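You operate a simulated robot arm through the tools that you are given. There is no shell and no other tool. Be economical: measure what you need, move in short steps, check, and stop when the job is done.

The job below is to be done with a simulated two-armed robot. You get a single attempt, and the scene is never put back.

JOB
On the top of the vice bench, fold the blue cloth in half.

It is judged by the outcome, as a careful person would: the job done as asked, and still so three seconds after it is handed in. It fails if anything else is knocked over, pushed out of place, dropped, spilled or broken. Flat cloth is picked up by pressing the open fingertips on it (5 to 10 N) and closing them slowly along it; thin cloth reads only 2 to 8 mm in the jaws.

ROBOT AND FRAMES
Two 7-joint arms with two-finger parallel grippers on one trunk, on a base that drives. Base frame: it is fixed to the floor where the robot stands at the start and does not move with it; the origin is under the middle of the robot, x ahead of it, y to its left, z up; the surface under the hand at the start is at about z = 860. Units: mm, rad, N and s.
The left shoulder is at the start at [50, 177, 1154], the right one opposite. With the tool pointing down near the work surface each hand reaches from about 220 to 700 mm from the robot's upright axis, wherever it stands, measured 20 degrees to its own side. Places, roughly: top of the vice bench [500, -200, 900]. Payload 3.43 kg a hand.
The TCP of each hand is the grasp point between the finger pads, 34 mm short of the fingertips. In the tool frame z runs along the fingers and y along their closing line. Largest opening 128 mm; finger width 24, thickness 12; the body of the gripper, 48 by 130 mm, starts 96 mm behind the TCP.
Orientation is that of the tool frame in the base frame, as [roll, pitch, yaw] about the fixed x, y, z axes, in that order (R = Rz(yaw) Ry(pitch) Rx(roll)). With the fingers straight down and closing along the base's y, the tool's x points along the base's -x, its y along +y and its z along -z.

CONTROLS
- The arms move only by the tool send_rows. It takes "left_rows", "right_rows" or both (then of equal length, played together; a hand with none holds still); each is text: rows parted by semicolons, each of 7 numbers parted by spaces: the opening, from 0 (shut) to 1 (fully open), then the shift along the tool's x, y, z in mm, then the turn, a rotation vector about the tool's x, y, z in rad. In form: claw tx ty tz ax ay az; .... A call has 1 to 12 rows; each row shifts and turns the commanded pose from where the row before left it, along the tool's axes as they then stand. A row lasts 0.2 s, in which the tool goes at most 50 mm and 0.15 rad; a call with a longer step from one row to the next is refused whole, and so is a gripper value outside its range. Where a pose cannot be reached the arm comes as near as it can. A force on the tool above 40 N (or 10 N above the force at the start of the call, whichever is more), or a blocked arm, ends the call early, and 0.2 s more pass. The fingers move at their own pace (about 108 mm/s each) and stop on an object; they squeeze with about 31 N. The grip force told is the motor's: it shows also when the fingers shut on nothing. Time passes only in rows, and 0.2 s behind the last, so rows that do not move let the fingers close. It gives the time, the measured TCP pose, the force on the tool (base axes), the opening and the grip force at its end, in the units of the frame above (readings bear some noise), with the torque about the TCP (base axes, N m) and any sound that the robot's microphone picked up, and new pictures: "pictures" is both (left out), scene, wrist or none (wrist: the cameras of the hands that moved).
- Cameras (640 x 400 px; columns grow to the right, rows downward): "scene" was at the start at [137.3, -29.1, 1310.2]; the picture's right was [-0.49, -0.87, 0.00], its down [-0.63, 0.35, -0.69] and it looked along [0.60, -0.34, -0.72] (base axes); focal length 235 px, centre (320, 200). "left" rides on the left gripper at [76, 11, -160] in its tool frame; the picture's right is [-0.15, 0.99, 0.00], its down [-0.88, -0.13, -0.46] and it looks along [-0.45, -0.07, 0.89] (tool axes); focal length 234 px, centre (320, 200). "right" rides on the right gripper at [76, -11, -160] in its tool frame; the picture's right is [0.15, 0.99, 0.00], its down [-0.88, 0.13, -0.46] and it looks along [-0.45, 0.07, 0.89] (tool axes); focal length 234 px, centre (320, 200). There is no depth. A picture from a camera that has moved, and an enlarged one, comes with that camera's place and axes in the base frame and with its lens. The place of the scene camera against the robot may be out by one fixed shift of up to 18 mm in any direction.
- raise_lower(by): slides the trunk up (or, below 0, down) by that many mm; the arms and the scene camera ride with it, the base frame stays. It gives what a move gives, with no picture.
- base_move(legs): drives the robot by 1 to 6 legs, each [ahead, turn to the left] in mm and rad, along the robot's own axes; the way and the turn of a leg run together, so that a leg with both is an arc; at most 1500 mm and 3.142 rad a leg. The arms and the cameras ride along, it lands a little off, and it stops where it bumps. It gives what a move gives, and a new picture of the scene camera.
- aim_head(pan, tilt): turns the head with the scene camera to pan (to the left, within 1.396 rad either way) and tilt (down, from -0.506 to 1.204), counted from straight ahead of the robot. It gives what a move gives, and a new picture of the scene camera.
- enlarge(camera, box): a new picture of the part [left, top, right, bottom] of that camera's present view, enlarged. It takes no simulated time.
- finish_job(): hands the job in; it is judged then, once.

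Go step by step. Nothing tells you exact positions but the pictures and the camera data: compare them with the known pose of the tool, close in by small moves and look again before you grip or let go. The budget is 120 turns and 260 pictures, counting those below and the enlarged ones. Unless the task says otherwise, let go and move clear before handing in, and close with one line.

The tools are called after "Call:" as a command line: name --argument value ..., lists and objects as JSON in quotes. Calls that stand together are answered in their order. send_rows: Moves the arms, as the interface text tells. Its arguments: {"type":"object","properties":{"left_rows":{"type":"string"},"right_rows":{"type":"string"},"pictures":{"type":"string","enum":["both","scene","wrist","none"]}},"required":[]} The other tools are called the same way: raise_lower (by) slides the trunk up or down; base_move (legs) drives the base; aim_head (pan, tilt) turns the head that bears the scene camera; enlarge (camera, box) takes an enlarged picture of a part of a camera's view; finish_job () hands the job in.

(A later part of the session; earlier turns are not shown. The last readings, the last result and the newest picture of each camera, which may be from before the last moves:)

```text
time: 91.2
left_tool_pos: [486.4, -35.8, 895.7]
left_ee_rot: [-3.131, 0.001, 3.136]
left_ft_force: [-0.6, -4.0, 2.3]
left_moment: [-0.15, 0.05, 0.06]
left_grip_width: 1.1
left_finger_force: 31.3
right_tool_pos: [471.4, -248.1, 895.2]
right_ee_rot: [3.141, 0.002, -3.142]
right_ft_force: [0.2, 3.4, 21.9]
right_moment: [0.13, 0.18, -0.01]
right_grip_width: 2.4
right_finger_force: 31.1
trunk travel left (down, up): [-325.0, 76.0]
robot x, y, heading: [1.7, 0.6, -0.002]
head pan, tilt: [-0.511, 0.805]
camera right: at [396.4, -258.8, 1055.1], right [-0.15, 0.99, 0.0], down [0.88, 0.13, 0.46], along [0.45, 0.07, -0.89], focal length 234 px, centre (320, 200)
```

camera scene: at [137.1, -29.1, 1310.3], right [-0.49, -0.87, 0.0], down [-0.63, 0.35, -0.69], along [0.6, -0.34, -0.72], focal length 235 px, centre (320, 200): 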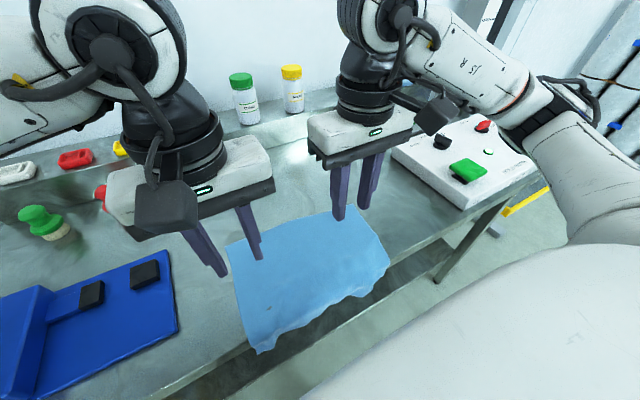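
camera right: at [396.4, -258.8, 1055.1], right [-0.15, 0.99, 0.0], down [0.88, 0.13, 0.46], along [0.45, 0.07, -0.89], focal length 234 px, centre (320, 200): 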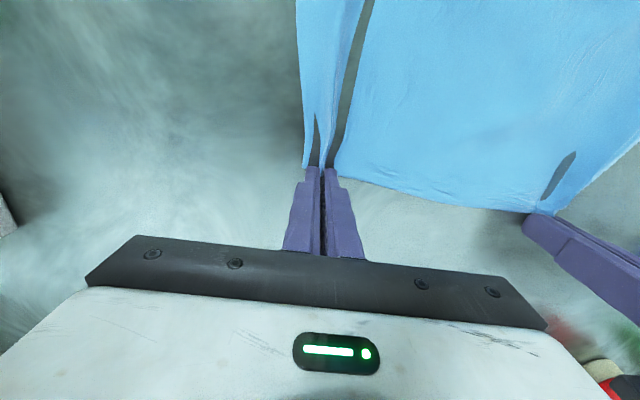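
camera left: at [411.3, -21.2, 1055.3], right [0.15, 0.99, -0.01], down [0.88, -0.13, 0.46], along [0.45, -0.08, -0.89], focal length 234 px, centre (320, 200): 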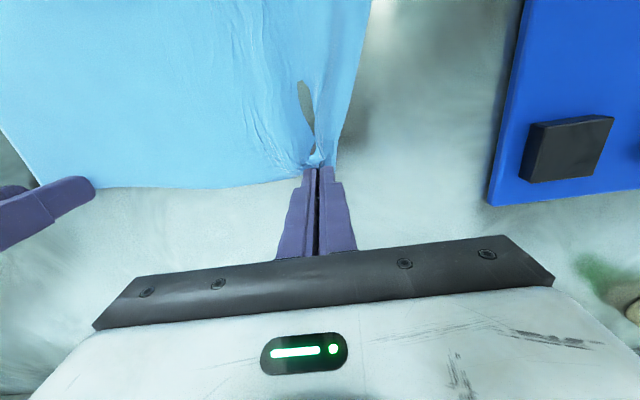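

Both far corners are held right at the edge. I'll lift slightly and draw the cloth outward about 90 mm, squaring it, so that all of it lies on the bench.

Call:
send_rows --left_rows "0 0 -2 -12 0 0 0;0 -17 0 0 0 0 0;0 -17 0 0 0 0 0;0 -17 0 0 0 0 0;0 -17 0 0 0 0 0;0 -16 0 0 0 0 0;0 0 0 0 0 0 0" --right_rows "0 0 2 -12 0 0 0;0 -20 0 0 0 0 0;0 -20 0 0 0 0 0;0 -20 0 0 0 0 0;0 -20 0 0 0 0 0;0 -20 0 0 0 0 0;0 0 0 0 0 0 0" --pictures "both"

```text
time: 92.8
left_tool_pos: [571.3, -37.4, 906.6]
left_ee_rot: [-3.132, 0.002, 3.137]
left_ft_force: [-0.4, -0.8, 0.2]
left_moment: [-0.04, -0.02, 0.03]
left_grip_width: 1.3
left_finger_force: 31.1
right_tool_pos: [573.7, -248.1, 907.3]
right_ee_rot: [-3.14, -0.001, 3.141]
right_ft_force: [-1.0, 1.3, 0.2]
right_moment: [0.02, 0.02, 0.0]
right_grip_width: 2.3
right_finger_force: 31.2
trunk travel left (down, up): [-325.0, 76.0]
robot x, y, heading: [1.0, -0.7, 0.002]
head pan, tilt: [-0.511, 0.805]
camera scene: at [137.1, -29.1, 1310.2], right [-0.49, -0.87, 0.0], down [-0.63, 0.35, -0.69], along [0.6, -0.34, -0.72], focal length 235 px, centre (320, 200)
camera right: at [498.3, -257.6, 1066.7], right [-0.15, 0.99, 0.0], down [0.88, 0.13, 0.45], along [0.45, 0.07, -0.89], focal length 234 px, centre (320, 200)
camera left: at [496.4, -23.0, 1067.0], right [0.15, 0.99, -0.01], down [0.88, -0.13, 0.46], along [0.45, -0.08, -0.89], focal length 234 px, centre (320, 200)
```

scene: 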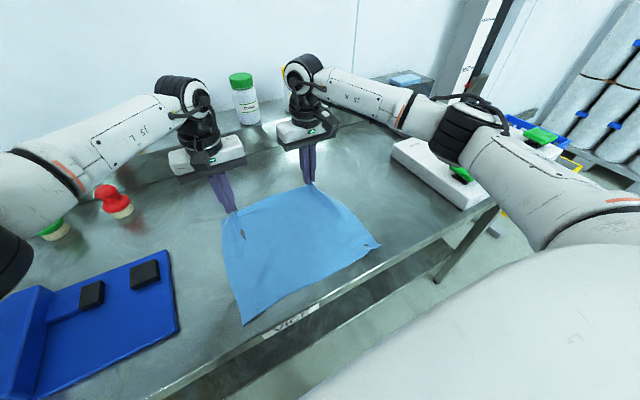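
right: 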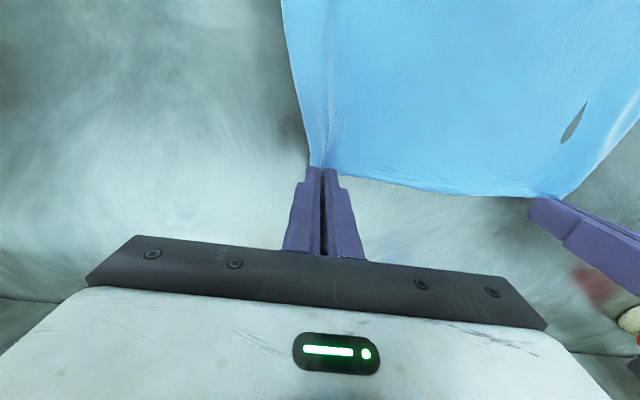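
left: 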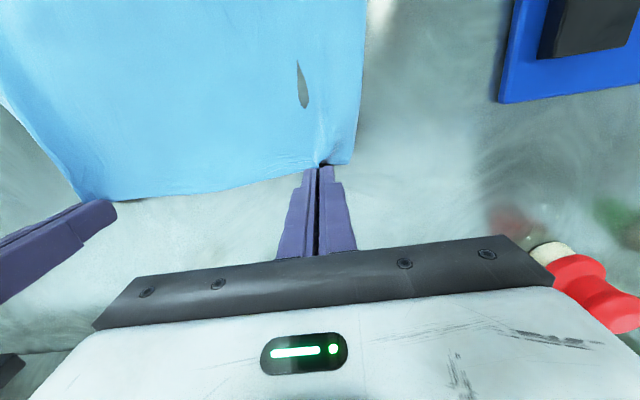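

The cloth lies flat with its near edge at x ≈ 311–320 and its far edge at ≈ 568, so the fold line should be x ≈ 441. I'll carry the far edge back in an arc toward the robot.

Call:
send_rows --left_rows "0 20 1 -27 0 0 0;0 20 1 -25 0 0 0;0 24 1 -20 0 0 0;0 28 1 -13 0 0 0;0 30 1 -7 0 0 0;0 30 1 3 0 0 0;0 28 1 12 0 0 0;0 0 0 0 0 0 0" --right_rows "0 20 1 -27 0 0 0;0 20 1 -25 0 0 0;0 24 1 -20 0 0 0;0 28 1 -13 0 0 0;0 30 1 -7 0 0 0;0 30 1 3 0 0 0;0 28 1 12 0 0 0;0 0 0 0 0 0 0" --pictures "both"

```text
time: 94.6
left_tool_pos: [392.2, -28.2, 984.9]
left_ee_rot: [-3.131, -0.001, 3.14]
left_ft_force: [1.2, -3.7, -0.6]
left_moment: [-0.15, -0.01, 0.06]
left_grip_width: 1.3
left_finger_force: 30.4
right_tool_pos: [392.6, -242.3, 984.7]
right_ee_rot: [-3.141, -0.003, -3.14]
right_ft_force: [-0.2, 3.3, 0.3]
right_moment: [0.09, 0.0, -0.01]
right_grip_width: 2.3
right_finger_force: 30.8
trunk travel left (down, up): [-325.0, 76.0]
robot x, y, heading: [0.0, -1.9, 0.002]
head pan, tilt: [-0.511, 0.805]
camera scene: at [137.4, -29.1, 1310.2], right [-0.49, -0.87, 0.0], down [-0.63, 0.35, -0.69], along [0.6, -0.34, -0.72], focal length 235 px, centre (320, 200)
camera right: at [317.0, -251.7, 1143.5], right [-0.15, 0.99, 0.0], down [0.88, 0.13, 0.45], along [0.45, 0.07, -0.89], focal length 234 px, centre (320, 200)
camera left: at [317.4, -14.0, 1144.6], right [0.15, 0.99, -0.01], down [0.88, -0.13, 0.46], along [0.45, -0.08, -0.89], focal length 234 px, centre (320, 200)
```

scene: 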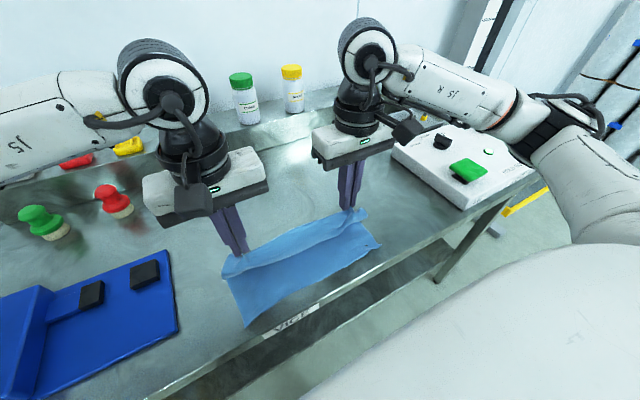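
right: 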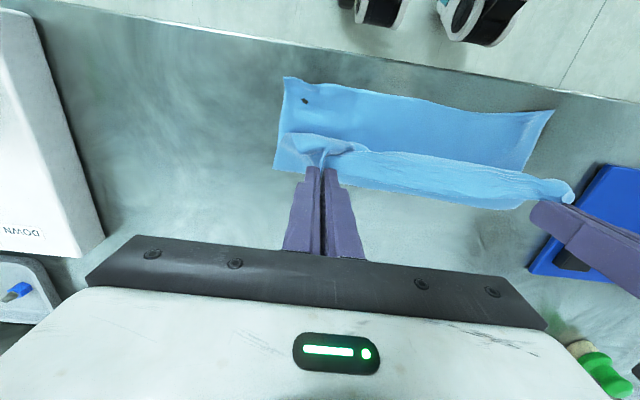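
left: 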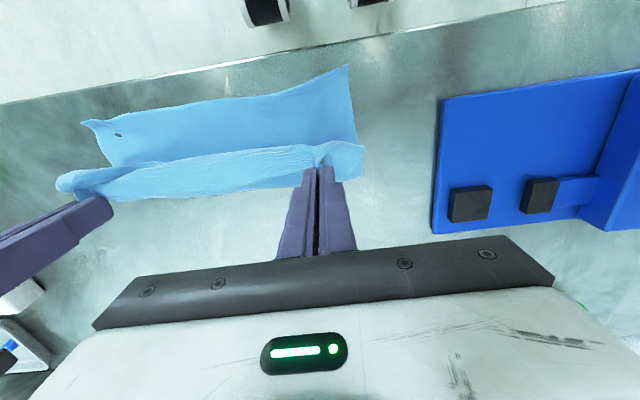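

The fold is going as intended: near edge x 307–320, fold around 430. I'll continue the arc down to just inside the near edge.

Call:
send_rows --left_rows "0 26 1 16 0 0 0;0 21 0 20 0 0 0;0 15 0 20 0 0 0;0 10 0 12 0 0 0;0 0 0 0 0 0 0" --right_rows "0 24 -1 16 0 0 0;0 19 0 20 0 0 0;0 13 0 20 0 0 0;0 8 0 12 0 0 0;0 0 0 0 0 0 0" --pictures "both"

Call:
enlarge --camera "scene" --box '[190, 180, 400, 340]'

```text
time: 95.8
left_tool_pos: [320.9, -28.8, 915.5]
left_ee_rot: [-3.132, -0.001, 3.136]
left_ft_force: [0.3, -4.1, -0.8]
left_moment: [-0.14, -0.01, 0.04]
left_grip_width: 1.0
left_finger_force: 30.8
right_tool_pos: [329.2, -242.1, 914.6]
right_ee_rot: [3.141, -0.001, -3.141]
right_ft_force: [0.0, 3.4, -0.8]
right_moment: [0.12, 0.02, 0.02]
right_grip_width: 2.4
right_finger_force: 31.1
trunk travel left (down, up): [-325.0, 76.0]
robot x, y, heading: [1.0, 4.3, -0.002]
head pan, tilt: [-0.511, 0.805]
camera scene: at [137.3, -29.1, 1310.2], right [-0.49, -0.87, 0.0], down [-0.63, 0.35, -0.69], along [0.6, -0.34, -0.72], focal length 235 px, centre (320, 200)
camera right: at [253.6, -252.5, 1074.6], right [-0.15, 0.99, 0.0], down [0.88, 0.13, 0.45], along [0.45, 0.07, -0.89], focal length 234 px, centre (320, 200)
camera left: at [244.4, -14.4, 1075.5], right [0.15, 0.99, -0.01], down [0.88, -0.13, 0.46], along [0.45, -0.08, -0.89], focal length 234 px, centre (320, 200)
```

scene: 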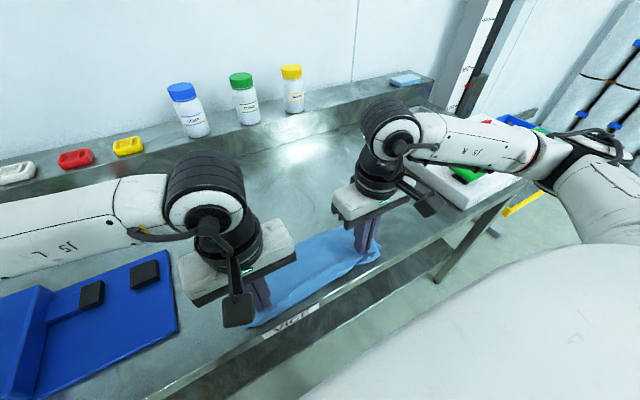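
right: 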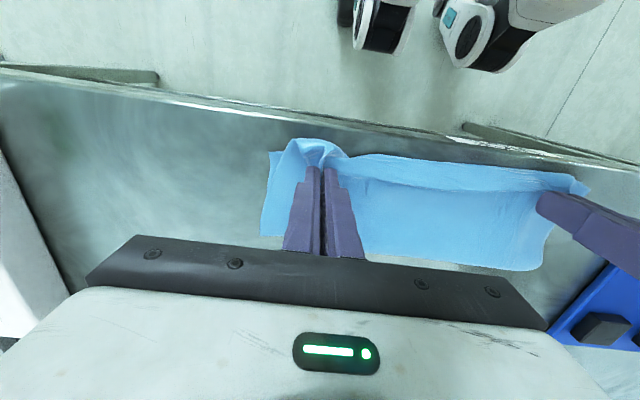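
left: 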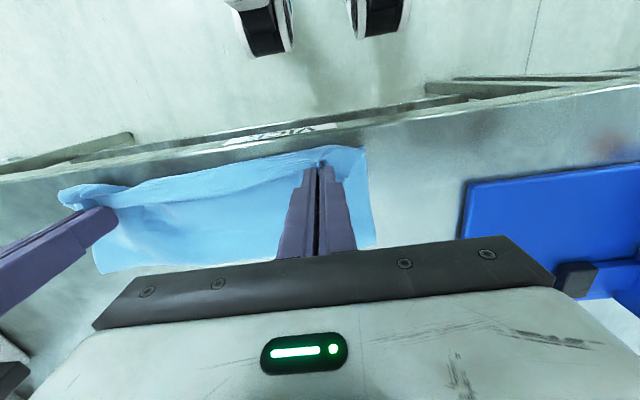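

```text
2.50 times, centred on (295, 260) of scene
camera zoom: at [137.3, -29.1, 1310.2], right [-0.49, -0.87, 0.0], down [-0.63, 0.35, -0.69], along [0.6, -0.34, -0.72], focal length 588 px, centre (382, 50)
```

zoom: 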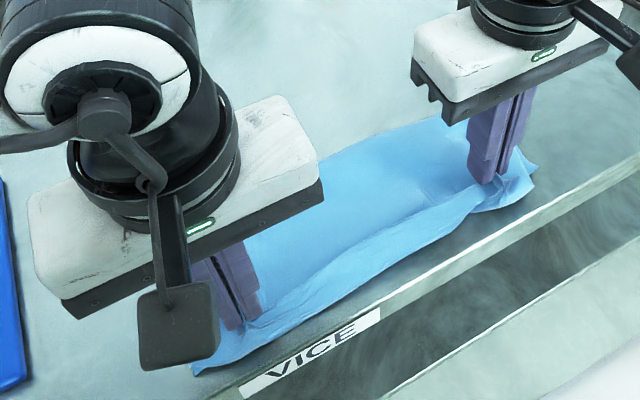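

The far edge has landed at the near edge. I'll ease back about 8 mm, lower, let go gently and rise to look.

Call:
send_rows --left_rows "0 -4 -2 3 0 0 0;0 -4 0 4 0 0 0;0 0 0 0 0 0 0;0.12 0 0 0 0 0 0;0.25 0 0 0 0 0 0;0.25 0 0 0 0 0 0;0.25 0 0 -30 0 0 0;0.25 0 0 -40 0 0 0;0.25 -20 0 -40 0 0 0;0.25 -20 0 0 0 0 0;0.25 0 0 0 0 0 0" --right_rows "0 -4 2 3 0 0 0;0 -4 0 4 0 0 0;0 0 0 0 0 0 0;0.12 0 0 0 0 0 0;0.25 0 0 0 0 0 0;0.25 0 0 0 0 0 0;0.25 0 0 -30 0 0 0;0.25 0 0 -40 0 0 0;0.25 -20 0 -40 0 0 0;0.25 -20 0 0 0 0 0;0.25 0 0 0 0 0 0" --pictures "wrist"

Call:
enlarge --camera "scene" --box '[190, 180, 400, 340]'

Call:
enlarge --camera "right" --box '[240, 50, 540, 220]'

Call:
enlarge --camera "left" --box '[80, 50, 380, 220]'

```text
time: 98.2
left_tool_pos: [369.2, -30.8, 1020.7]
left_ee_rot: [-3.133, 0.001, 3.136]
left_ft_force: [-0.6, -0.2, -0.4]
left_moment: [-0.01, -0.01, 0.0]
left_grip_width: 32.1
left_finger_force: 0.1
right_tool_pos: [375.6, -239.0, 1020.0]
right_ee_rot: [-3.14, -0.002, -3.14]
right_ft_force: [-0.4, 0.7, -0.7]
right_moment: [-0.01, -0.03, -0.01]
right_grip_width: 31.9
right_finger_force: 0.1
trunk travel left (down, up): [-325.0, 76.0]
robot x, y, heading: [2.3, -1.4, -0.001]
head pan, tilt: [-0.511, 0.805]
camera right: at [300.8, -249.1, 1180.1], right [-0.15, 0.99, 0.0], down [0.88, 0.13, 0.45], along [0.45, 0.07, -0.89], focal length 234 px, centre (320, 200)
camera left: at [292.9, -16.3, 1179.7], right [0.15, 0.99, -0.01], down [0.88, -0.13, 0.46], along [0.45, -0.08, -0.89], focal length 234 px, centre (320, 200)
```

right: 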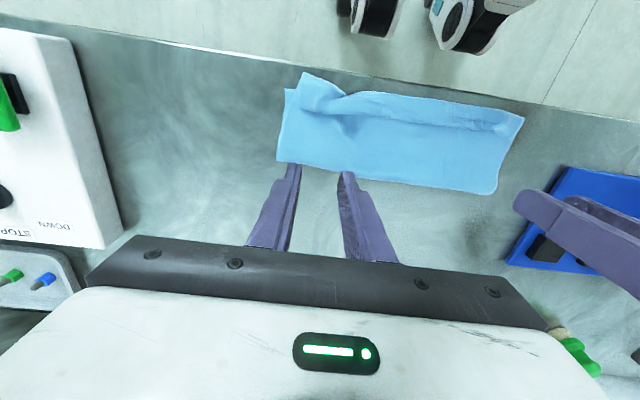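
left: 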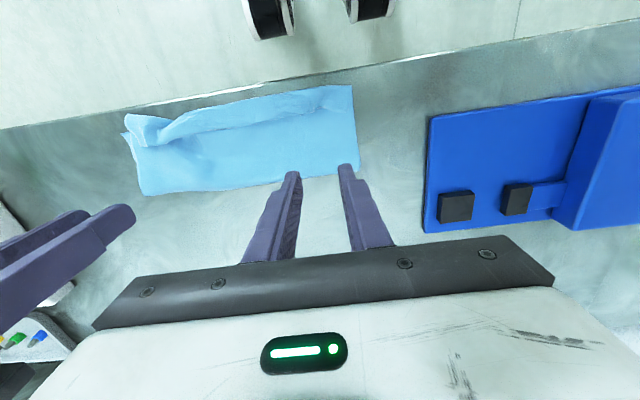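

```text
2.50 times, centred on (295, 260) of scene
camera zoom: at [137.0, -29.1, 1310.3], right [-0.49, -0.87, 0.0], down [-0.63, 0.35, -0.69], along [0.6, -0.34, -0.72], focal length 588 px, centre (382, 50)
```

zoom: 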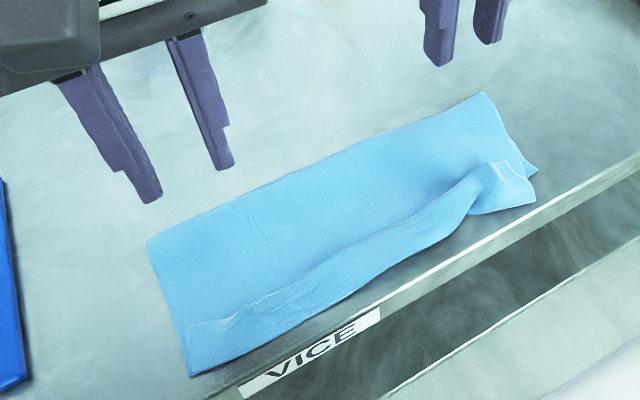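

```text
2.13 times, centred on (390, 135) of right
camera zoom: at [300.8, -249.1, 1180.1], right [-0.15, 0.99, 0.0], down [0.88, 0.13, 0.45], along [0.45, 0.07, -0.89], focal length 500 px, centre (171, 339)
```

zoom: 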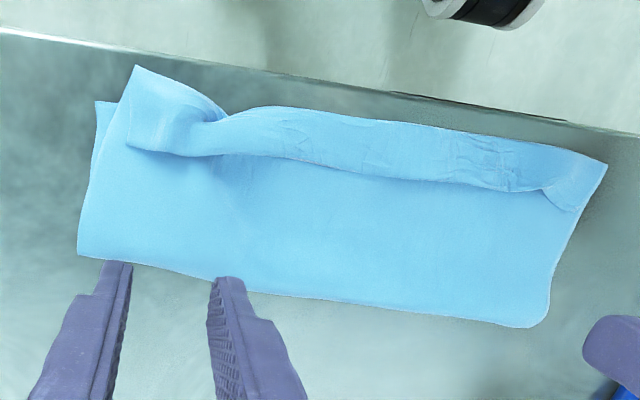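

```text
2.13 times, centred on (230, 135) of left
camera zoom: at [292.9, -16.3, 1179.7], right [0.15, 0.99, -0.01], down [0.88, -0.13, 0.46], along [0.45, -0.08, -0.89], focal length 500 px, centre (512, 339)
```

zoom: 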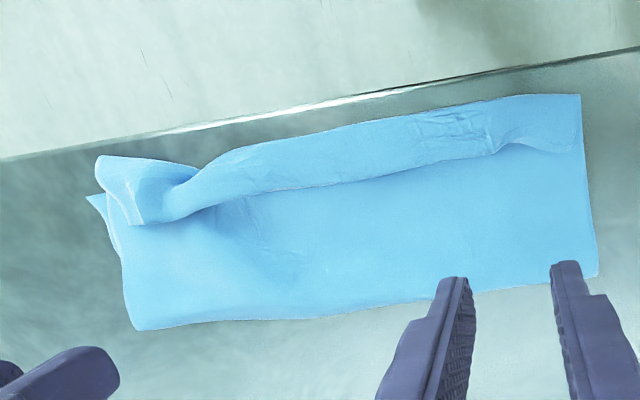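

This is close: everything lies flat, the fold is straight at x ≈ 413 and the lower near edge is at ≈ 312. A 28 mm hem is turned back on top, with its bend at x ≈ 303. I'll re-grip the hem at its small pleats, re-lay it about 28 mm short, then sweep the hem over so the edges meet.

Call:
send_rows --left_rows "0.35 16 0 30 0 0 0;0.35 16 0 30 0 0 0;0.35 15 -1 30 0 0 0;0.35 0 0 19 0 0 0;0.35 0 0 3 0 0 0;0.35 0 0 0 0 0 0" --right_rows "0.35 17 4 30 0 0 0;0.35 17 4 30 0 0 0;0.35 16 4 30 0 0 0;0.35 0 0 19 0 0 0;0.35 0 0 2 0 0 0;0.35 0 0 0 0 0 0" --pictures "none"

Call:
enlarge --camera "right" --box '[220, 100, 420, 220]'

Call:
enlarge --camera "left" --box '[220, 100, 420, 220]'

```text
time: 99.6
left_tool_pos: [321.8, -29.9, 907.3]
left_ee_rot: [-3.132, 0.002, 3.136]
left_ft_force: [-0.6, 0.6, 0.1]
left_moment: [-0.02, -0.04, 0.01]
left_grip_width: 44.8
left_finger_force: 0.0
right_tool_pos: [325.5, -227.0, 908.3]
right_ee_rot: [-3.141, -0.003, 3.141]
right_ft_force: [-1.0, 0.0, -0.2]
right_moment: [-0.01, 0.02, -0.06]
right_grip_width: 44.5
right_finger_force: 0.0
trunk travel left (down, up): [-325.0, 76.0]
robot x, y, heading: [1.3, -3.7, -0.003]
head pan, tilt: [-0.511, 0.805]
```

```text
3.20 times, centred on (320, 160) of right
camera zoom: at [251.5, -237.7, 1067.9], right [-0.15, 0.99, 0.0], down [0.88, 0.13, 0.45], along [0.45, 0.07, -0.89], focal length 749 px, centre (320, 328)
```

zoom: 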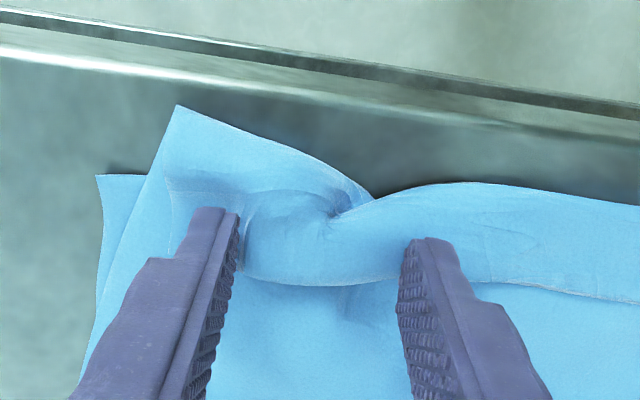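

```text
3.20 times, centred on (320, 160) of left
camera zoom: at [245.6, -16.9, 1066.9], right [0.15, 0.99, -0.01], down [0.88, -0.13, 0.46], along [0.45, -0.08, -0.89], focal length 749 px, centre (320, 328)
```

zoom: 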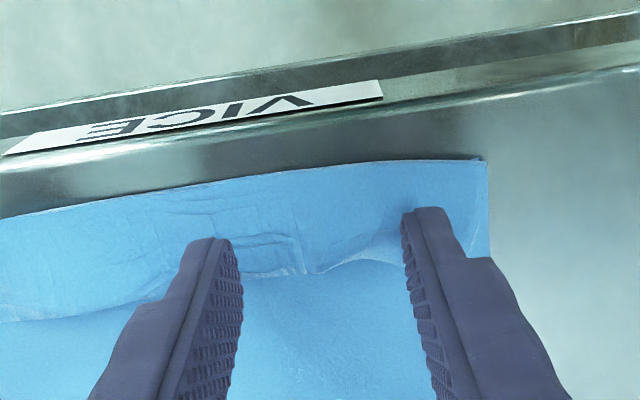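

The hem sits raised between the fingers. I'll lower 5 mm more, just short of pressing, and close slowly.

Call:
send_rows --left_rows "0.35 0 0 3 0 0 0;0.35 0 0 3 0 0 0;0.3 0 0 0 0 0 0;0.25 0 0 0 0 0 0;0.2 0 0 0 0 0 0;0.15 0 0 0 0 0 0;0.1 0 0 0 0 0 0;0.05 0 0 0 0 0 0;0 0 0 0 0 0 0;0 0 0 0 0 0 0" --right_rows "0.35 0 0 3 0 0 0;0.35 0 0 3 0 0 0;0.3 0 0 0 0 0 0;0.25 0 0 0 0 0 0;0.2 0 0 0 0 0 0;0.15 0 0 0 0 0 0;0.1 0 0 0 0 0 0;0.05 0 0 0 0 0 0;0 0 0 0 0 0 0;0 0 0 0 0 0 0" --pictures "wrist"

```text
time: 101.8
left_tool_pos: [321.3, -30.6, 901.1]
left_ee_rot: [-3.134, -0.001, 3.137]
left_ft_force: [-0.8, 0.7, -0.8]
left_moment: [0.01, 0.0, 0.0]
left_grip_width: 0.1
left_finger_force: 31.1
right_tool_pos: [326.6, -227.1, 902.3]
right_ee_rot: [3.141, -0.001, -3.141]
right_ft_force: [-0.3, -0.1, 0.1]
right_moment: [0.01, 0.0, -0.03]
right_grip_width: 8.8
right_finger_force: 31.0
trunk travel left (down, up): [-325.0, 76.0]
robot x, y, heading: [1.0, -2.7, -0.001]
head pan, tilt: [-0.511, 0.805]
camera right: at [251.8, -237.4, 1061.4], right [-0.15, 0.99, 0.0], down [0.88, 0.13, 0.45], along [0.45, 0.07, -0.89], focal length 234 px, centre (320, 200)
camera left: at [245.5, -16.8, 1061.0], right [0.15, 0.99, -0.01], down [0.88, -0.13, 0.46], along [0.45, -0.08, -0.89], focal length 234 px, centre (320, 200)
```

right: 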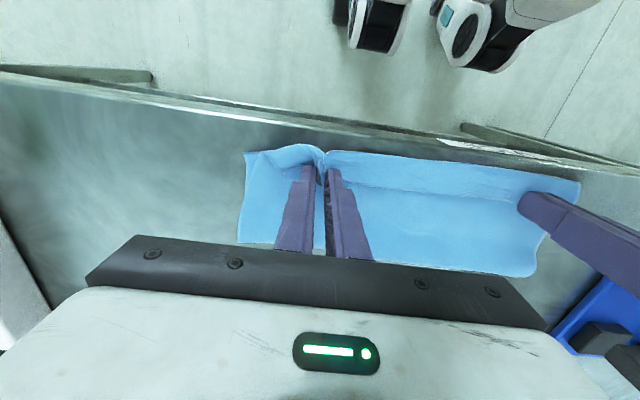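
left: 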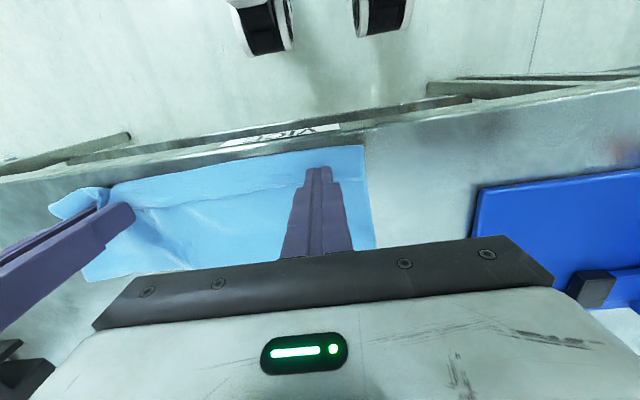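

The left missed and the right took a thick bite, so I'll open, rise, and spread the fingers as a fork to sweep the hem over instead. I'll look before sweeping.

Call:
send_rows --left_rows "0.2 0 0 0 0 0 0;0.3 0 0 -20 0 0 0;0.5 -10 0 -30 0 0 0;0.7 -13 -7 -30 0 0 0;0.7 -13 -7 -20 0 0 0;0.7 0 0 0 0 0 0" --right_rows "0.2 0 0 0 0 0 0;0.3 0 0 -20 0 0 0;0.5 -10 8 -30 0 0 0;0.7 -11 10 -30 0 0 0;0.7 -11 9 -20 0 0 0;0.7 0 0 0 0 0 0" --pictures "none"

Call:
enlarge --camera "scene" --box '[190, 180, 400, 340]'

Call:
enlarge --camera "right" --box '[200, 50, 500, 220]'

```text
time: 103.2
left_tool_pos: [358.0, -44.1, 1000.7]
left_ee_rot: [-3.133, 0.0, 3.139]
left_ft_force: [0.1, 0.5, -0.9]
left_moment: [0.01, 0.01, -0.03]
left_grip_width: 89.9
left_finger_force: 0.2
right_tool_pos: [358.3, -200.9, 1000.1]
right_ee_rot: [-3.141, -0.002, -3.141]
right_ft_force: [-0.3, 0.1, -0.1]
right_moment: [-0.01, 0.02, 0.02]
right_grip_width: 89.7
right_finger_force: 0.1
trunk travel left (down, up): [-325.0, 76.0]
robot x, y, heading: [-1.0, 2.2, -0.004]
head pan, tilt: [-0.511, 0.805]
```

```text
2.50 times, centred on (295, 260) of scene
camera zoom: at [137.2, -29.1, 1310.2], right [-0.49, -0.87, 0.0], down [-0.63, 0.35, -0.69], along [0.6, -0.34, -0.72], focal length 588 px, centre (382, 50)
```

zoom: 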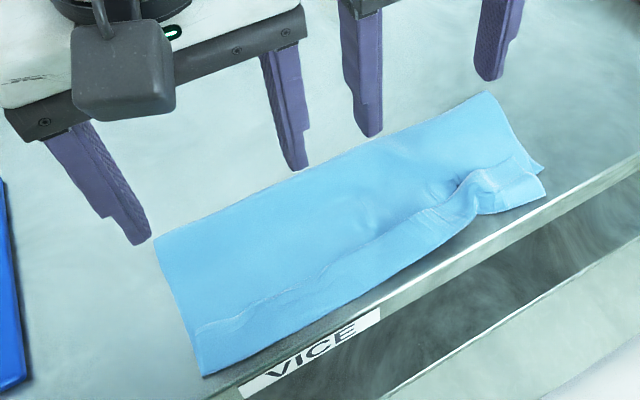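

```text
2.13 times, centred on (350, 135) of right
camera zoom: at [283.9, -211.0, 1160.6], right [-0.15, 0.99, 0.0], down [0.88, 0.13, 0.45], along [0.45, 0.07, -0.89], focal length 500 px, centre (256, 339)
```

zoom: 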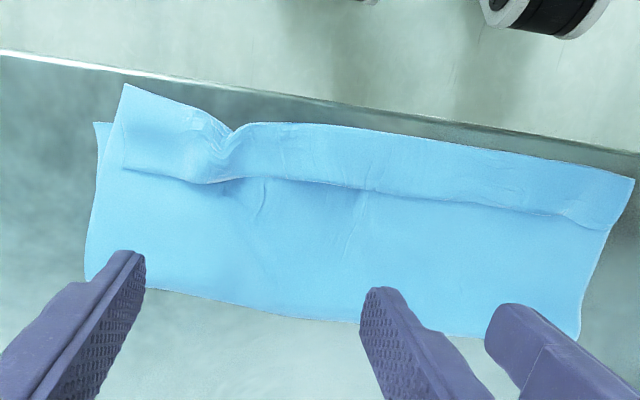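

The hem's free edge is a clean line at x ≈ 329 and the bend is at ≈ 298. I'll lower the fork just beyond the free edge, nearly touching, and sweep toward the robot.

Call:
send_rows --left_rows "0.7 3 0 40 0 0 0;0.7 3 0 40 0 0 0;0.7 0 0 18 0 0 0;0.7 0 0 2 0 0 0;0.7 0 0 0 0 0 0" --right_rows "0.7 3 0 40 0 0 0;0.7 3 0 40 0 0 0;0.7 0 0 18 0 0 0;0.7 0 0 2 0 0 0;0.7 0 0 0 0 0 0" --pictures "none"

Call:
enlarge --camera "right" --box '[200, 80, 500, 240]'

```text
time: 104.4
left_tool_pos: [351.5, -45.5, 898.9]
left_ee_rot: [-3.134, 0.0, 3.137]
left_ft_force: [0.1, 0.2, -0.2]
left_moment: [0.02, -0.01, 0.0]
left_grip_width: 89.4
left_finger_force: 0.0
right_tool_pos: [353.0, -202.6, 901.2]
right_ee_rot: [-3.141, -0.001, -3.14]
right_ft_force: [-0.4, -0.2, -0.1]
right_moment: [0.03, 0.05, -0.01]
right_grip_width: 89.6
right_finger_force: 0.0
trunk travel left (down, up): [-325.0, 76.0]
robot x, y, heading: [-2.1, -2.0, -0.001]
head pan, tilt: [-0.511, 0.805]
```

```text
2.13 times, centred on (350, 160) of right
camera zoom: at [277.9, -212.7, 1061.8], right [-0.15, 0.99, 0.0], down [0.88, 0.13, 0.45], along [0.45, 0.07, -0.89], focal length 500 px, centre (256, 285)
```

zoom: 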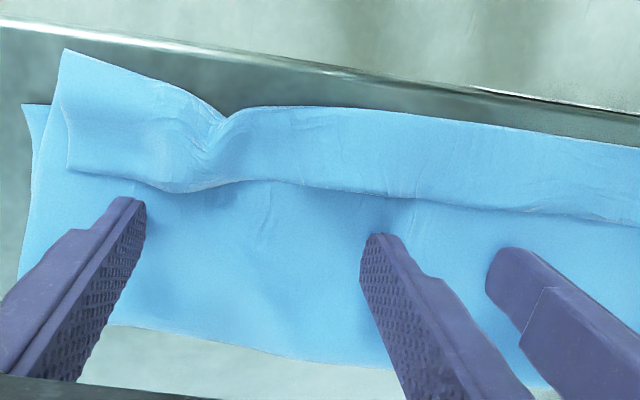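

Call:
send_rows --left_rows "0.7 0 0 0.5 0 0 0;0.7 7 0 0 0 0 0;0.7 7 0 0 0 0 0;0.7 7 0 0 0 0 0;0.7 7 0 0 0 0 0;0.7 0 0 0 0 0 0" --right_rows "0.7 0 0 2 0 0 0;0.7 7 0 0 0 0 0;0.7 7 0 0 0 0 0;0.7 7 0 0 0 0 0;0.7 7 0 0 0 0 0;0.7 0 0 0 0 0 0" --pictures "none"

Call:
enlarge --camera "right" --box '[200, 80, 500, 240]'

Call:
enlarge --camera "left" --box '[140, 80, 440, 240]'

```text
time: 105.8
left_tool_pos: [323.7, -44.7, 900.0]
left_ee_rot: [-3.133, 0.001, 3.137]
left_ft_force: [-0.1, 0.1, 0.7]
left_moment: [-0.01, -0.01, 0.01]
left_grip_width: 89.6
left_finger_force: 0.1
right_tool_pos: [323.5, -199.9, 899.9]
right_ee_rot: [-3.141, -0.001, -3.141]
right_ft_force: [0.2, 0.6, -0.9]
right_moment: [-0.03, -0.01, 0.01]
right_grip_width: 89.9
right_finger_force: 0.1
trunk travel left (down, up): [-325.0, 76.0]
robot x, y, heading: [0.5, 0.3, 0.001]
head pan, tilt: [-0.511, 0.805]
```

```text
2.13 times, centred on (350, 160) of right
camera zoom: at [249.3, -210.5, 1059.0], right [-0.15, 0.99, 0.0], down [0.88, 0.13, 0.45], along [0.45, 0.07, -0.89], focal length 500 px, centre (256, 285)
```

zoom: 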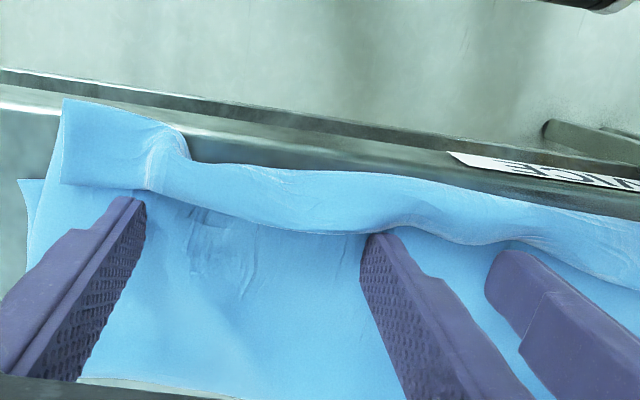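

```text
2.13 times, centred on (290, 160) of left
camera zoom: at [247.5, -31.3, 1061.0], right [0.15, 0.99, -0.01], down [0.88, -0.13, 0.46], along [0.45, -0.08, -0.89], focal length 500 px, centre (384, 285)
```

zoom: 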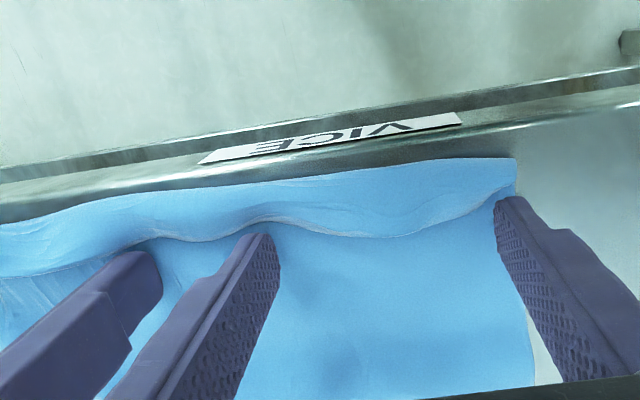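

It works: the fingers are standing the hem up. I'll keep sweeping past the bend line.

Call:
send_rows --left_rows "0.7 7 0 0 0 0 0;0.7 7 0 0 0 0 0;0.7 7 0 0 0 0 0;0.7 7 0 0 0 0 0;0.7 7 0 0 0 0 0;0.7 0 0 0 0 0 0" --right_rows "0.7 7 0 0 0 0 0;0.7 7 0 0 0 0 0;0.7 7 0 0 0 0 0;0.7 7 0 0 0 0 0;0.7 7 0 0 0 0 0;0.7 0 0 0 0 0 0" --pictures "none"

Call:
enlarge --camera "right" --box '[200, 80, 500, 240]'

Call:
enlarge --camera "left" --box '[140, 80, 440, 240]'

```text
time: 107.2
left_tool_pos: [289.3, -43.9, 900.7]
left_ee_rot: [-3.136, 0.0, 3.136]
left_ft_force: [-0.1, 0.8, -0.7]
left_moment: [-0.02, -0.02, 0.02]
left_grip_width: 89.8
left_finger_force: 0.0
right_tool_pos: [290.6, -199.5, 899.9]
right_ee_rot: [3.14, -0.002, 3.141]
right_ft_force: [-0.7, 0.4, -0.9]
right_moment: [0.0, -0.01, 0.01]
right_grip_width: 89.5
right_finger_force: 0.1
trunk travel left (down, up): [-325.0, 76.0]
robot x, y, heading: [1.4, -0.8, 0.006]
head pan, tilt: [-0.511, 0.805]
```

```text
2.13 times, centred on (350, 160) of right
camera zoom: at [214.3, -210.4, 1059.5], right [-0.15, 0.99, 0.0], down [0.88, 0.13, 0.45], along [0.45, 0.07, -0.89], focal length 500 px, centre (256, 285)
```

zoom: 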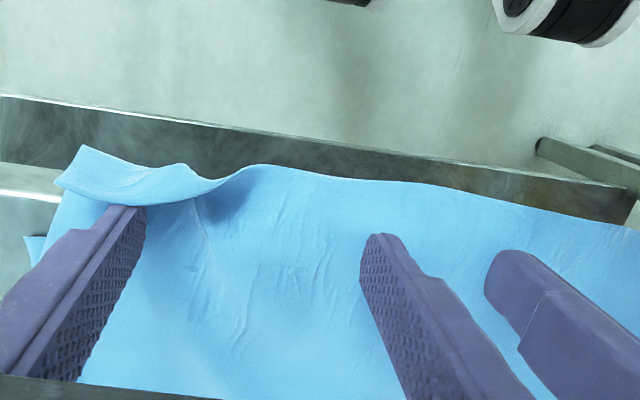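

```text
2.13 times, centred on (290, 160) of left
camera zoom: at [212.8, -30.5, 1060.2], right [0.15, 0.99, -0.01], down [0.88, -0.13, 0.46], along [0.45, -0.08, -0.89], focal length 500 px, centre (384, 285)
```

zoom: 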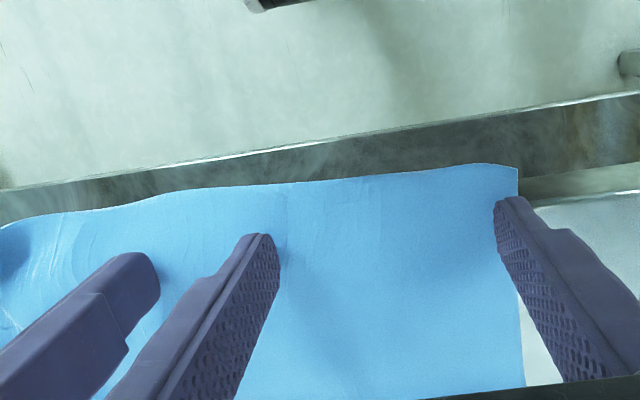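

The hem flipped over completely, apart from a bit at the right corner. I'll rise and look at everything.

Call:
send_rows --left_rows "0.7 0 0 -30 0 0 0;0.7 -20 0 -40 0 0 0;0.7 -30 0 -35 0 0 0;0.7 -20 0 0 0 0 0;0.7 0 0 0 0 0 0" --right_rows "0.7 0 0 -30 0 0 0;0.7 -20 0 -40 0 0 0;0.7 -30 0 -35 0 0 0;0.7 -20 0 0 0 0 0;0.7 0 0 0 0 0 0" --pictures "none"

Call:
enlarge --camera "right" --box '[200, 30, 520, 220]'

Call:
enlarge --camera "scene" --box '[190, 180, 400, 340]'

```text
time: 108.4
left_tool_pos: [356.3, -44.8, 1004.2]
left_ee_rot: [-3.131, 0.001, 3.136]
left_ft_force: [0.0, 1.0, 0.6]
left_moment: [0.02, 0.02, 0.03]
left_grip_width: 89.7
left_finger_force: 0.1
right_tool_pos: [359.0, -201.1, 1005.3]
right_ee_rot: [3.141, -0.002, -3.141]
right_ft_force: [0.0, -0.4, 0.3]
right_moment: [-0.03, -0.01, -0.05]
right_grip_width: 89.4
right_finger_force: 0.1
trunk travel left (down, up): [-325.0, 76.0]
robot x, y, heading: [-1.9, -2.6, 0.003]
head pan, tilt: [-0.511, 0.805]
```

```text
2.00 times, centred on (360, 125) of right
camera zoom: at [284.4, -211.1, 1165.2], right [-0.15, 0.99, 0.0], down [0.88, 0.13, 0.45], along [0.45, 0.07, -0.89], focal length 468 px, centre (240, 350)
```

zoom: 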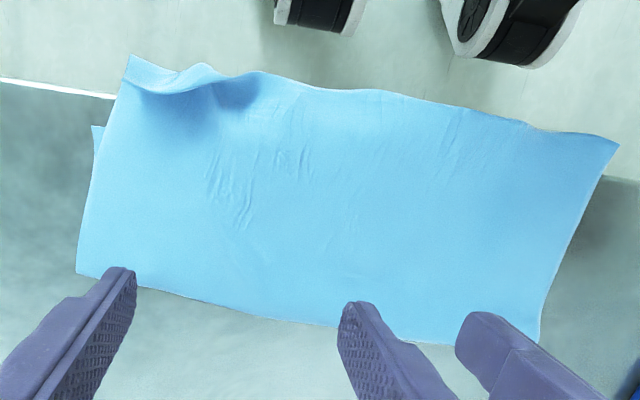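

```text
2.50 times, centred on (295, 260) of scene
camera zoom: at [137.1, -29.1, 1310.3], right [-0.49, -0.87, 0.0], down [-0.63, 0.35, -0.69], along [0.6, -0.34, -0.72], focal length 588 px, centre (382, 50)
```

zoom: 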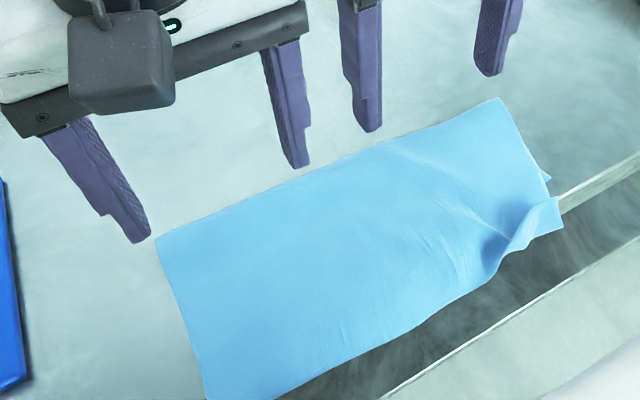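

It's a clean fold now, but the upper half reaches x ≈ 265, about 40 mm past the lower edge at ≈ 306 and over the bench front. The part at x 275–305 lies on the bench as a single layer, so I'll pinch it there, shift the fold outward, lay it 28 mm short and sweep again. I'll approach both grip points.

Call:
send_rows --left_rows "0.38 23 7 20 0 0 0;0.38 23 7 25 0 0 0;0.38 24 6 25 0 0 0;0.38 0 0 30 0 0 0;0.38 0 0 7 0 0 0;0.38 0 0 0 0 0 0" --right_rows "0.38 24 -11 20 0 0 0;0.38 24 -11 25 0 0 0;0.38 25 -12 25 0 0 0;0.38 0 0 30 0 0 0;0.38 0 0 6 0 0 0;0.38 0 0 0 0 0 0" --pictures "wrist"

```text
time: 109.8
left_tool_pos: [288.6, -24.9, 897.7]
left_ee_rot: [-3.132, 0.001, 3.136]
left_ft_force: [0.7, 0.3, -0.6]
left_moment: [0.01, 0.04, 0.04]
left_grip_width: 48.4
left_finger_force: 0.1
right_tool_pos: [286.7, -235.8, 898.2]
right_ee_rot: [3.141, -0.001, -3.14]
right_ft_force: [-0.2, 0.1, -0.2]
right_moment: [0.04, 0.02, -0.01]
right_grip_width: 48.7
right_finger_force: 0.1
trunk travel left (down, up): [-325.0, 76.0]
robot x, y, heading: [1.9, 0.0, -0.003]
head pan, tilt: [-0.511, 0.805]
camera right: at [212.0, -245.8, 1058.7], right [-0.15, 0.99, 0.0], down [0.88, 0.13, 0.45], along [0.45, 0.07, -0.89], focal length 234 px, centre (320, 200)
camera left: at [212.7, -11.4, 1057.7], right [0.15, 0.99, -0.01], down [0.88, -0.13, 0.46], along [0.45, -0.08, -0.89], focal length 234 px, centre (320, 200)
```

right: 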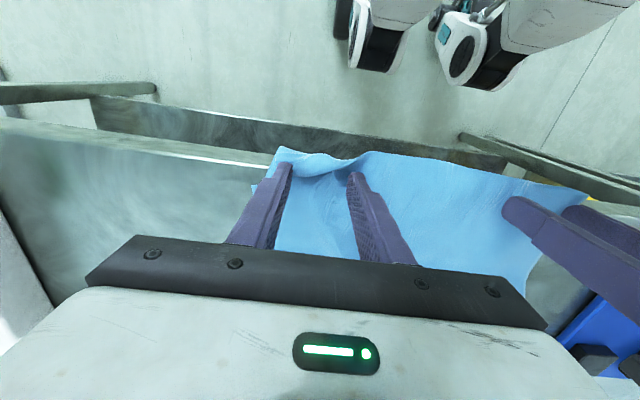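
left: 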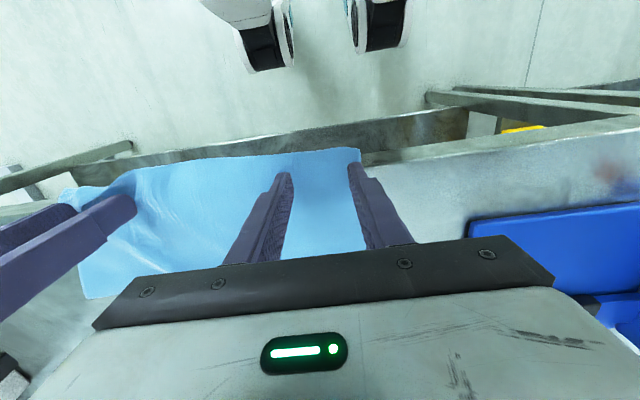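

Call:
send_rows --left_rows "0.38 0 0 2 0 0 0;0.38 0 0 0.5 0 0 0;0.38 0 0 0 0 0 0" --right_rows "0.38 0 0 1 0 0 0;0.38 0 0 0 0 0 0;0.38 0 0 0 0 0 0" --pictures "none"

```text
time: 110.6
left_tool_pos: [289.4, -24.2, 895.4]
left_ee_rot: [-3.131, 0.0, 3.136]
left_ft_force: [0.5, 0.0, 4.6]
left_moment: [0.2, -0.04, 0.01]
left_grip_width: 48.4
left_finger_force: 0.1
right_tool_pos: [286.8, -235.0, 898.0]
right_ee_rot: [3.14, -0.002, 3.141]
right_ft_force: [-0.2, -0.6, -1.2]
right_moment: [0.03, 0.01, 0.0]
right_grip_width: 48.7
right_finger_force: 0.0
trunk travel left (down, up): [-325.0, 76.0]
robot x, y, heading: [2.5, 0.2, -0.002]
head pan, tilt: [-0.511, 0.805]
```

The left is touching on one finger only because of a small roll error, so I'll correct that and press both a bit more.

Call:
send_rows --left_rows "0.38 0 0 0.4 0.01 0 0;0.38 0 0 0 0 0 0;0.38 0 0 0 0 0 0" --right_rows "0.38 0 0 1.2 0 0 0;0.38 0 0 0 0 0 0;0.38 0 0 0 0 0 0" --pictures "none"

```text
time: 111.4
left_tool_pos: [288.3, -24.2, 896.5]
left_ee_rot: [-3.121, 0.003, 3.137]
left_ft_force: [1.2, 0.2, 12.0]
left_moment: [0.36, -0.12, -0.04]
left_grip_width: 48.8
left_finger_force: 0.4
right_tool_pos: [286.8, -234.8, 897.1]
right_ee_rot: [-3.141, -0.002, 3.141]
right_ft_force: [0.0, -0.2, 1.3]
right_moment: [-0.08, -0.01, -0.01]
right_grip_width: 48.9
right_finger_force: 0.0
trunk travel left (down, up): [-325.0, 76.0]
robot x, y, heading: [2.2, 2.3, -0.001]
head pan, tilt: [-0.511, 0.805]
```

Call:
send_rows --left_rows "0.38 0 0 0 -0.02 0 0;0.38 0 0 0 0 0 0;0.38 0 0 0 0 0 0" --right_rows "0.38 0 0 0.8 0 0 0;0.38 0 0 0 0 0 0;0.38 0 0 0 0 0 0" --pictures "none"

```text
time: 112.2
left_tool_pos: [287.8, -24.3, 895.9]
left_ee_rot: [-3.141, -0.001, 3.135]
left_ft_force: [1.8, -0.6, 6.6]
left_moment: [0.15, -0.14, -0.04]
left_grip_width: 48.0
left_finger_force: 0.1
right_tool_pos: [286.5, -234.9, 896.6]
right_ee_rot: [3.141, 0.001, -3.141]
right_ft_force: [-0.9, -0.6, 11.2]
right_moment: [-0.32, 0.01, -0.01]
right_grip_width: 49.0
right_finger_force: 0.5
trunk travel left (down, up): [-325.0, 76.0]
robot x, y, heading: [6.0, -2.4, -0.003]
head pan, tilt: [-0.511, 0.805]
```

Contact is good on both, 7 and 11 N. I'll close both slowly.

Call:
send_rows --left_rows "0.34 0 0 0.5 0 0 0;0.3 0 0 0 0 0 0;0.26 0 0 0 0 0 0;0.22 0 0 0 0 0 0;0.18 0 0 0 0 0 0;0.14 0 0 0 0 0 0;0.1 0 0 0 0 0 0;0.06 0 0 0 0 0 0;0.02 0 0 0 0 0 0;0 0 0 0 0 0 0;0 0 0 0 0 0 0" --right_rows "0.34 0 0 0 0 0 0;0.3 0 0 0 0 0 0;0.26 0 0 0 0 0 0;0.22 0 0 0 0 0 0;0.18 0 0 0 0 0 0;0.14 0 0 0 0 0 0;0.1 0 0 0 0 0 0;0.06 0 0 0 0 0 0;0.02 0 0 0 0 0 0;0 0 0 0 0 0 0;0 0 0 0 0 0 0" --pictures "wrist"

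```text
time: 114.6
left_tool_pos: [288.2, -25.6, 895.0]
left_ee_rot: [-3.14, 0.001, 3.136]
left_ft_force: [0.8, -11.6, 10.7]
left_moment: [-0.35, -0.12, -0.12]
left_grip_width: 2.2
left_finger_force: 30.9
right_tool_pos: [285.1, -234.3, 895.4]
right_ee_rot: [-3.141, 0.0, -3.141]
right_ft_force: [-2.4, 10.4, 11.5]
right_moment: [0.25, 0.09, 0.14]
right_grip_width: 3.0
right_finger_force: 31.1
trunk travel left (down, up): [-325.0, 76.0]
robot x, y, heading: [-1.2, -1.8, 0.0]
head pan, tilt: [-0.511, 0.805]
camera right: at [210.4, -244.6, 1055.8], right [-0.15, 0.99, 0.0], down [0.88, 0.13, 0.46], along [0.45, 0.07, -0.89], focal length 234 px, centre (320, 200)
camera left: at [211.4, -12.8, 1055.6], right [0.15, 0.99, 0.0], down [0.88, -0.13, 0.46], along [0.45, -0.07, -0.89], focal length 234 px, centre (320, 200)
```

right: 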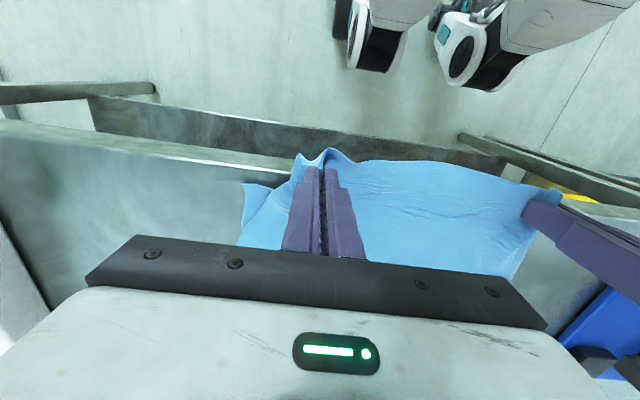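
left: 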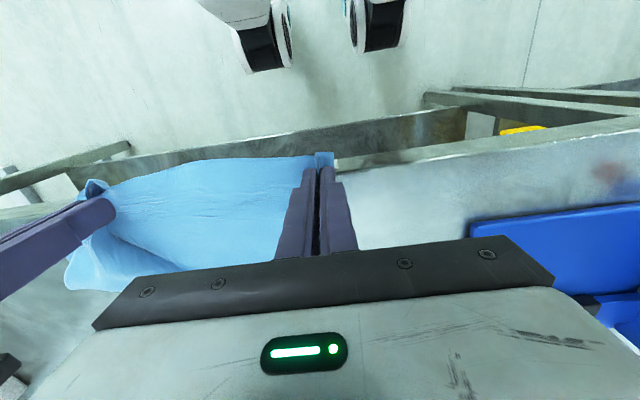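

Both are held. I'll relax the sideways pull and carry the edge up and outward to past x ≈ 460, so that the fold line moves out.

Call:
send_rows --left_rows "0 -8 -5 -30 0 0 0;0 -20 -3 -30 0 0 0;0 -28 0 -22 0 0 0;0 -32 0 -14 0 0 0;0 -35 0 -5 0 0 0;0 -35 0 3 0 0 0;0 -17 0 10 0 0 0;0 0 0 0 0 0 0" --right_rows "0 -8 5 -30 0 0 0;0 -20 3 -30 0 0 0;0 -28 0 -22 0 0 0;0 -32 0 -14 0 0 0;0 -35 0 -5 0 0 0;0 -35 0 3 0 0 0;0 -17 0 10 0 0 0;0 0 0 0 0 0 0" --pictures "both"

```text
time: 116.4
left_tool_pos: [464.5, -33.2, 985.0]
left_ee_rot: [3.141, 0.001, 3.136]
left_ft_force: [0.4, 0.1, -0.2]
left_moment: [0.04, 0.01, -0.01]
left_grip_width: 2.5
left_finger_force: 30.7
right_tool_pos: [461.0, -228.0, 985.7]
right_ee_rot: [-3.141, 0.0, 3.14]
right_ft_force: [0.2, -0.4, -0.4]
right_moment: [-0.01, -0.01, -0.01]
right_grip_width: 2.8
right_finger_force: 31.4
trunk travel left (down, up): [-325.0, 76.0]
robot x, y, heading: [-0.2, -1.9, 0.002]
head pan, tilt: [-0.511, 0.805]
camera scene: at [137.1, -29.1, 1310.3], right [-0.49, -0.87, 0.0], down [-0.63, 0.35, -0.69], along [0.6, -0.34, -0.72], focal length 235 px, centre (320, 200)
camera right: at [386.1, -237.3, 1144.9], right [-0.15, 0.99, 0.0], down [0.88, 0.13, 0.45], along [0.45, 0.07, -0.89], focal length 234 px, centre (320, 200)
camera left: at [387.9, -21.6, 1144.7], right [0.15, 0.99, 0.0], down [0.88, -0.14, 0.46], along [0.45, -0.07, -0.89], focal length 234 px, centre (320, 200)
```

scene: 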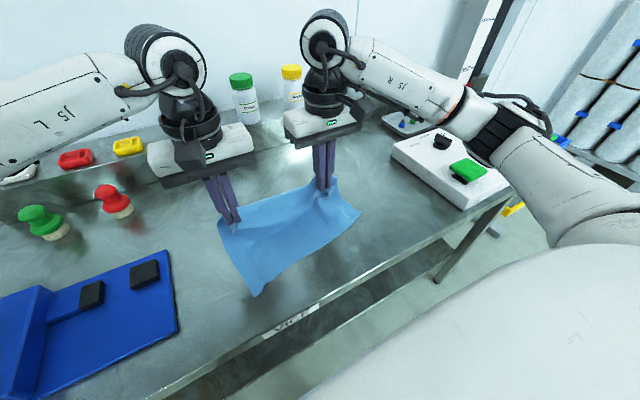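
right: 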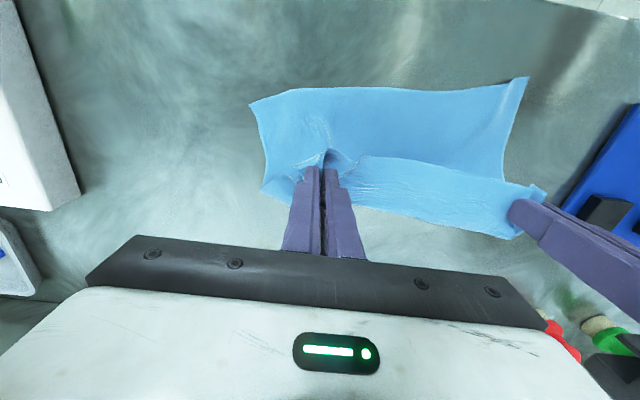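
left: 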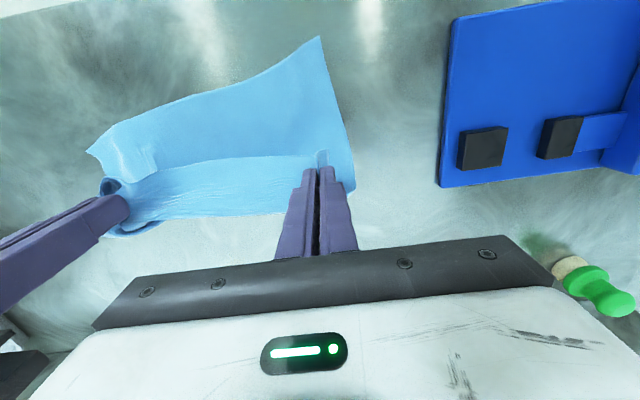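

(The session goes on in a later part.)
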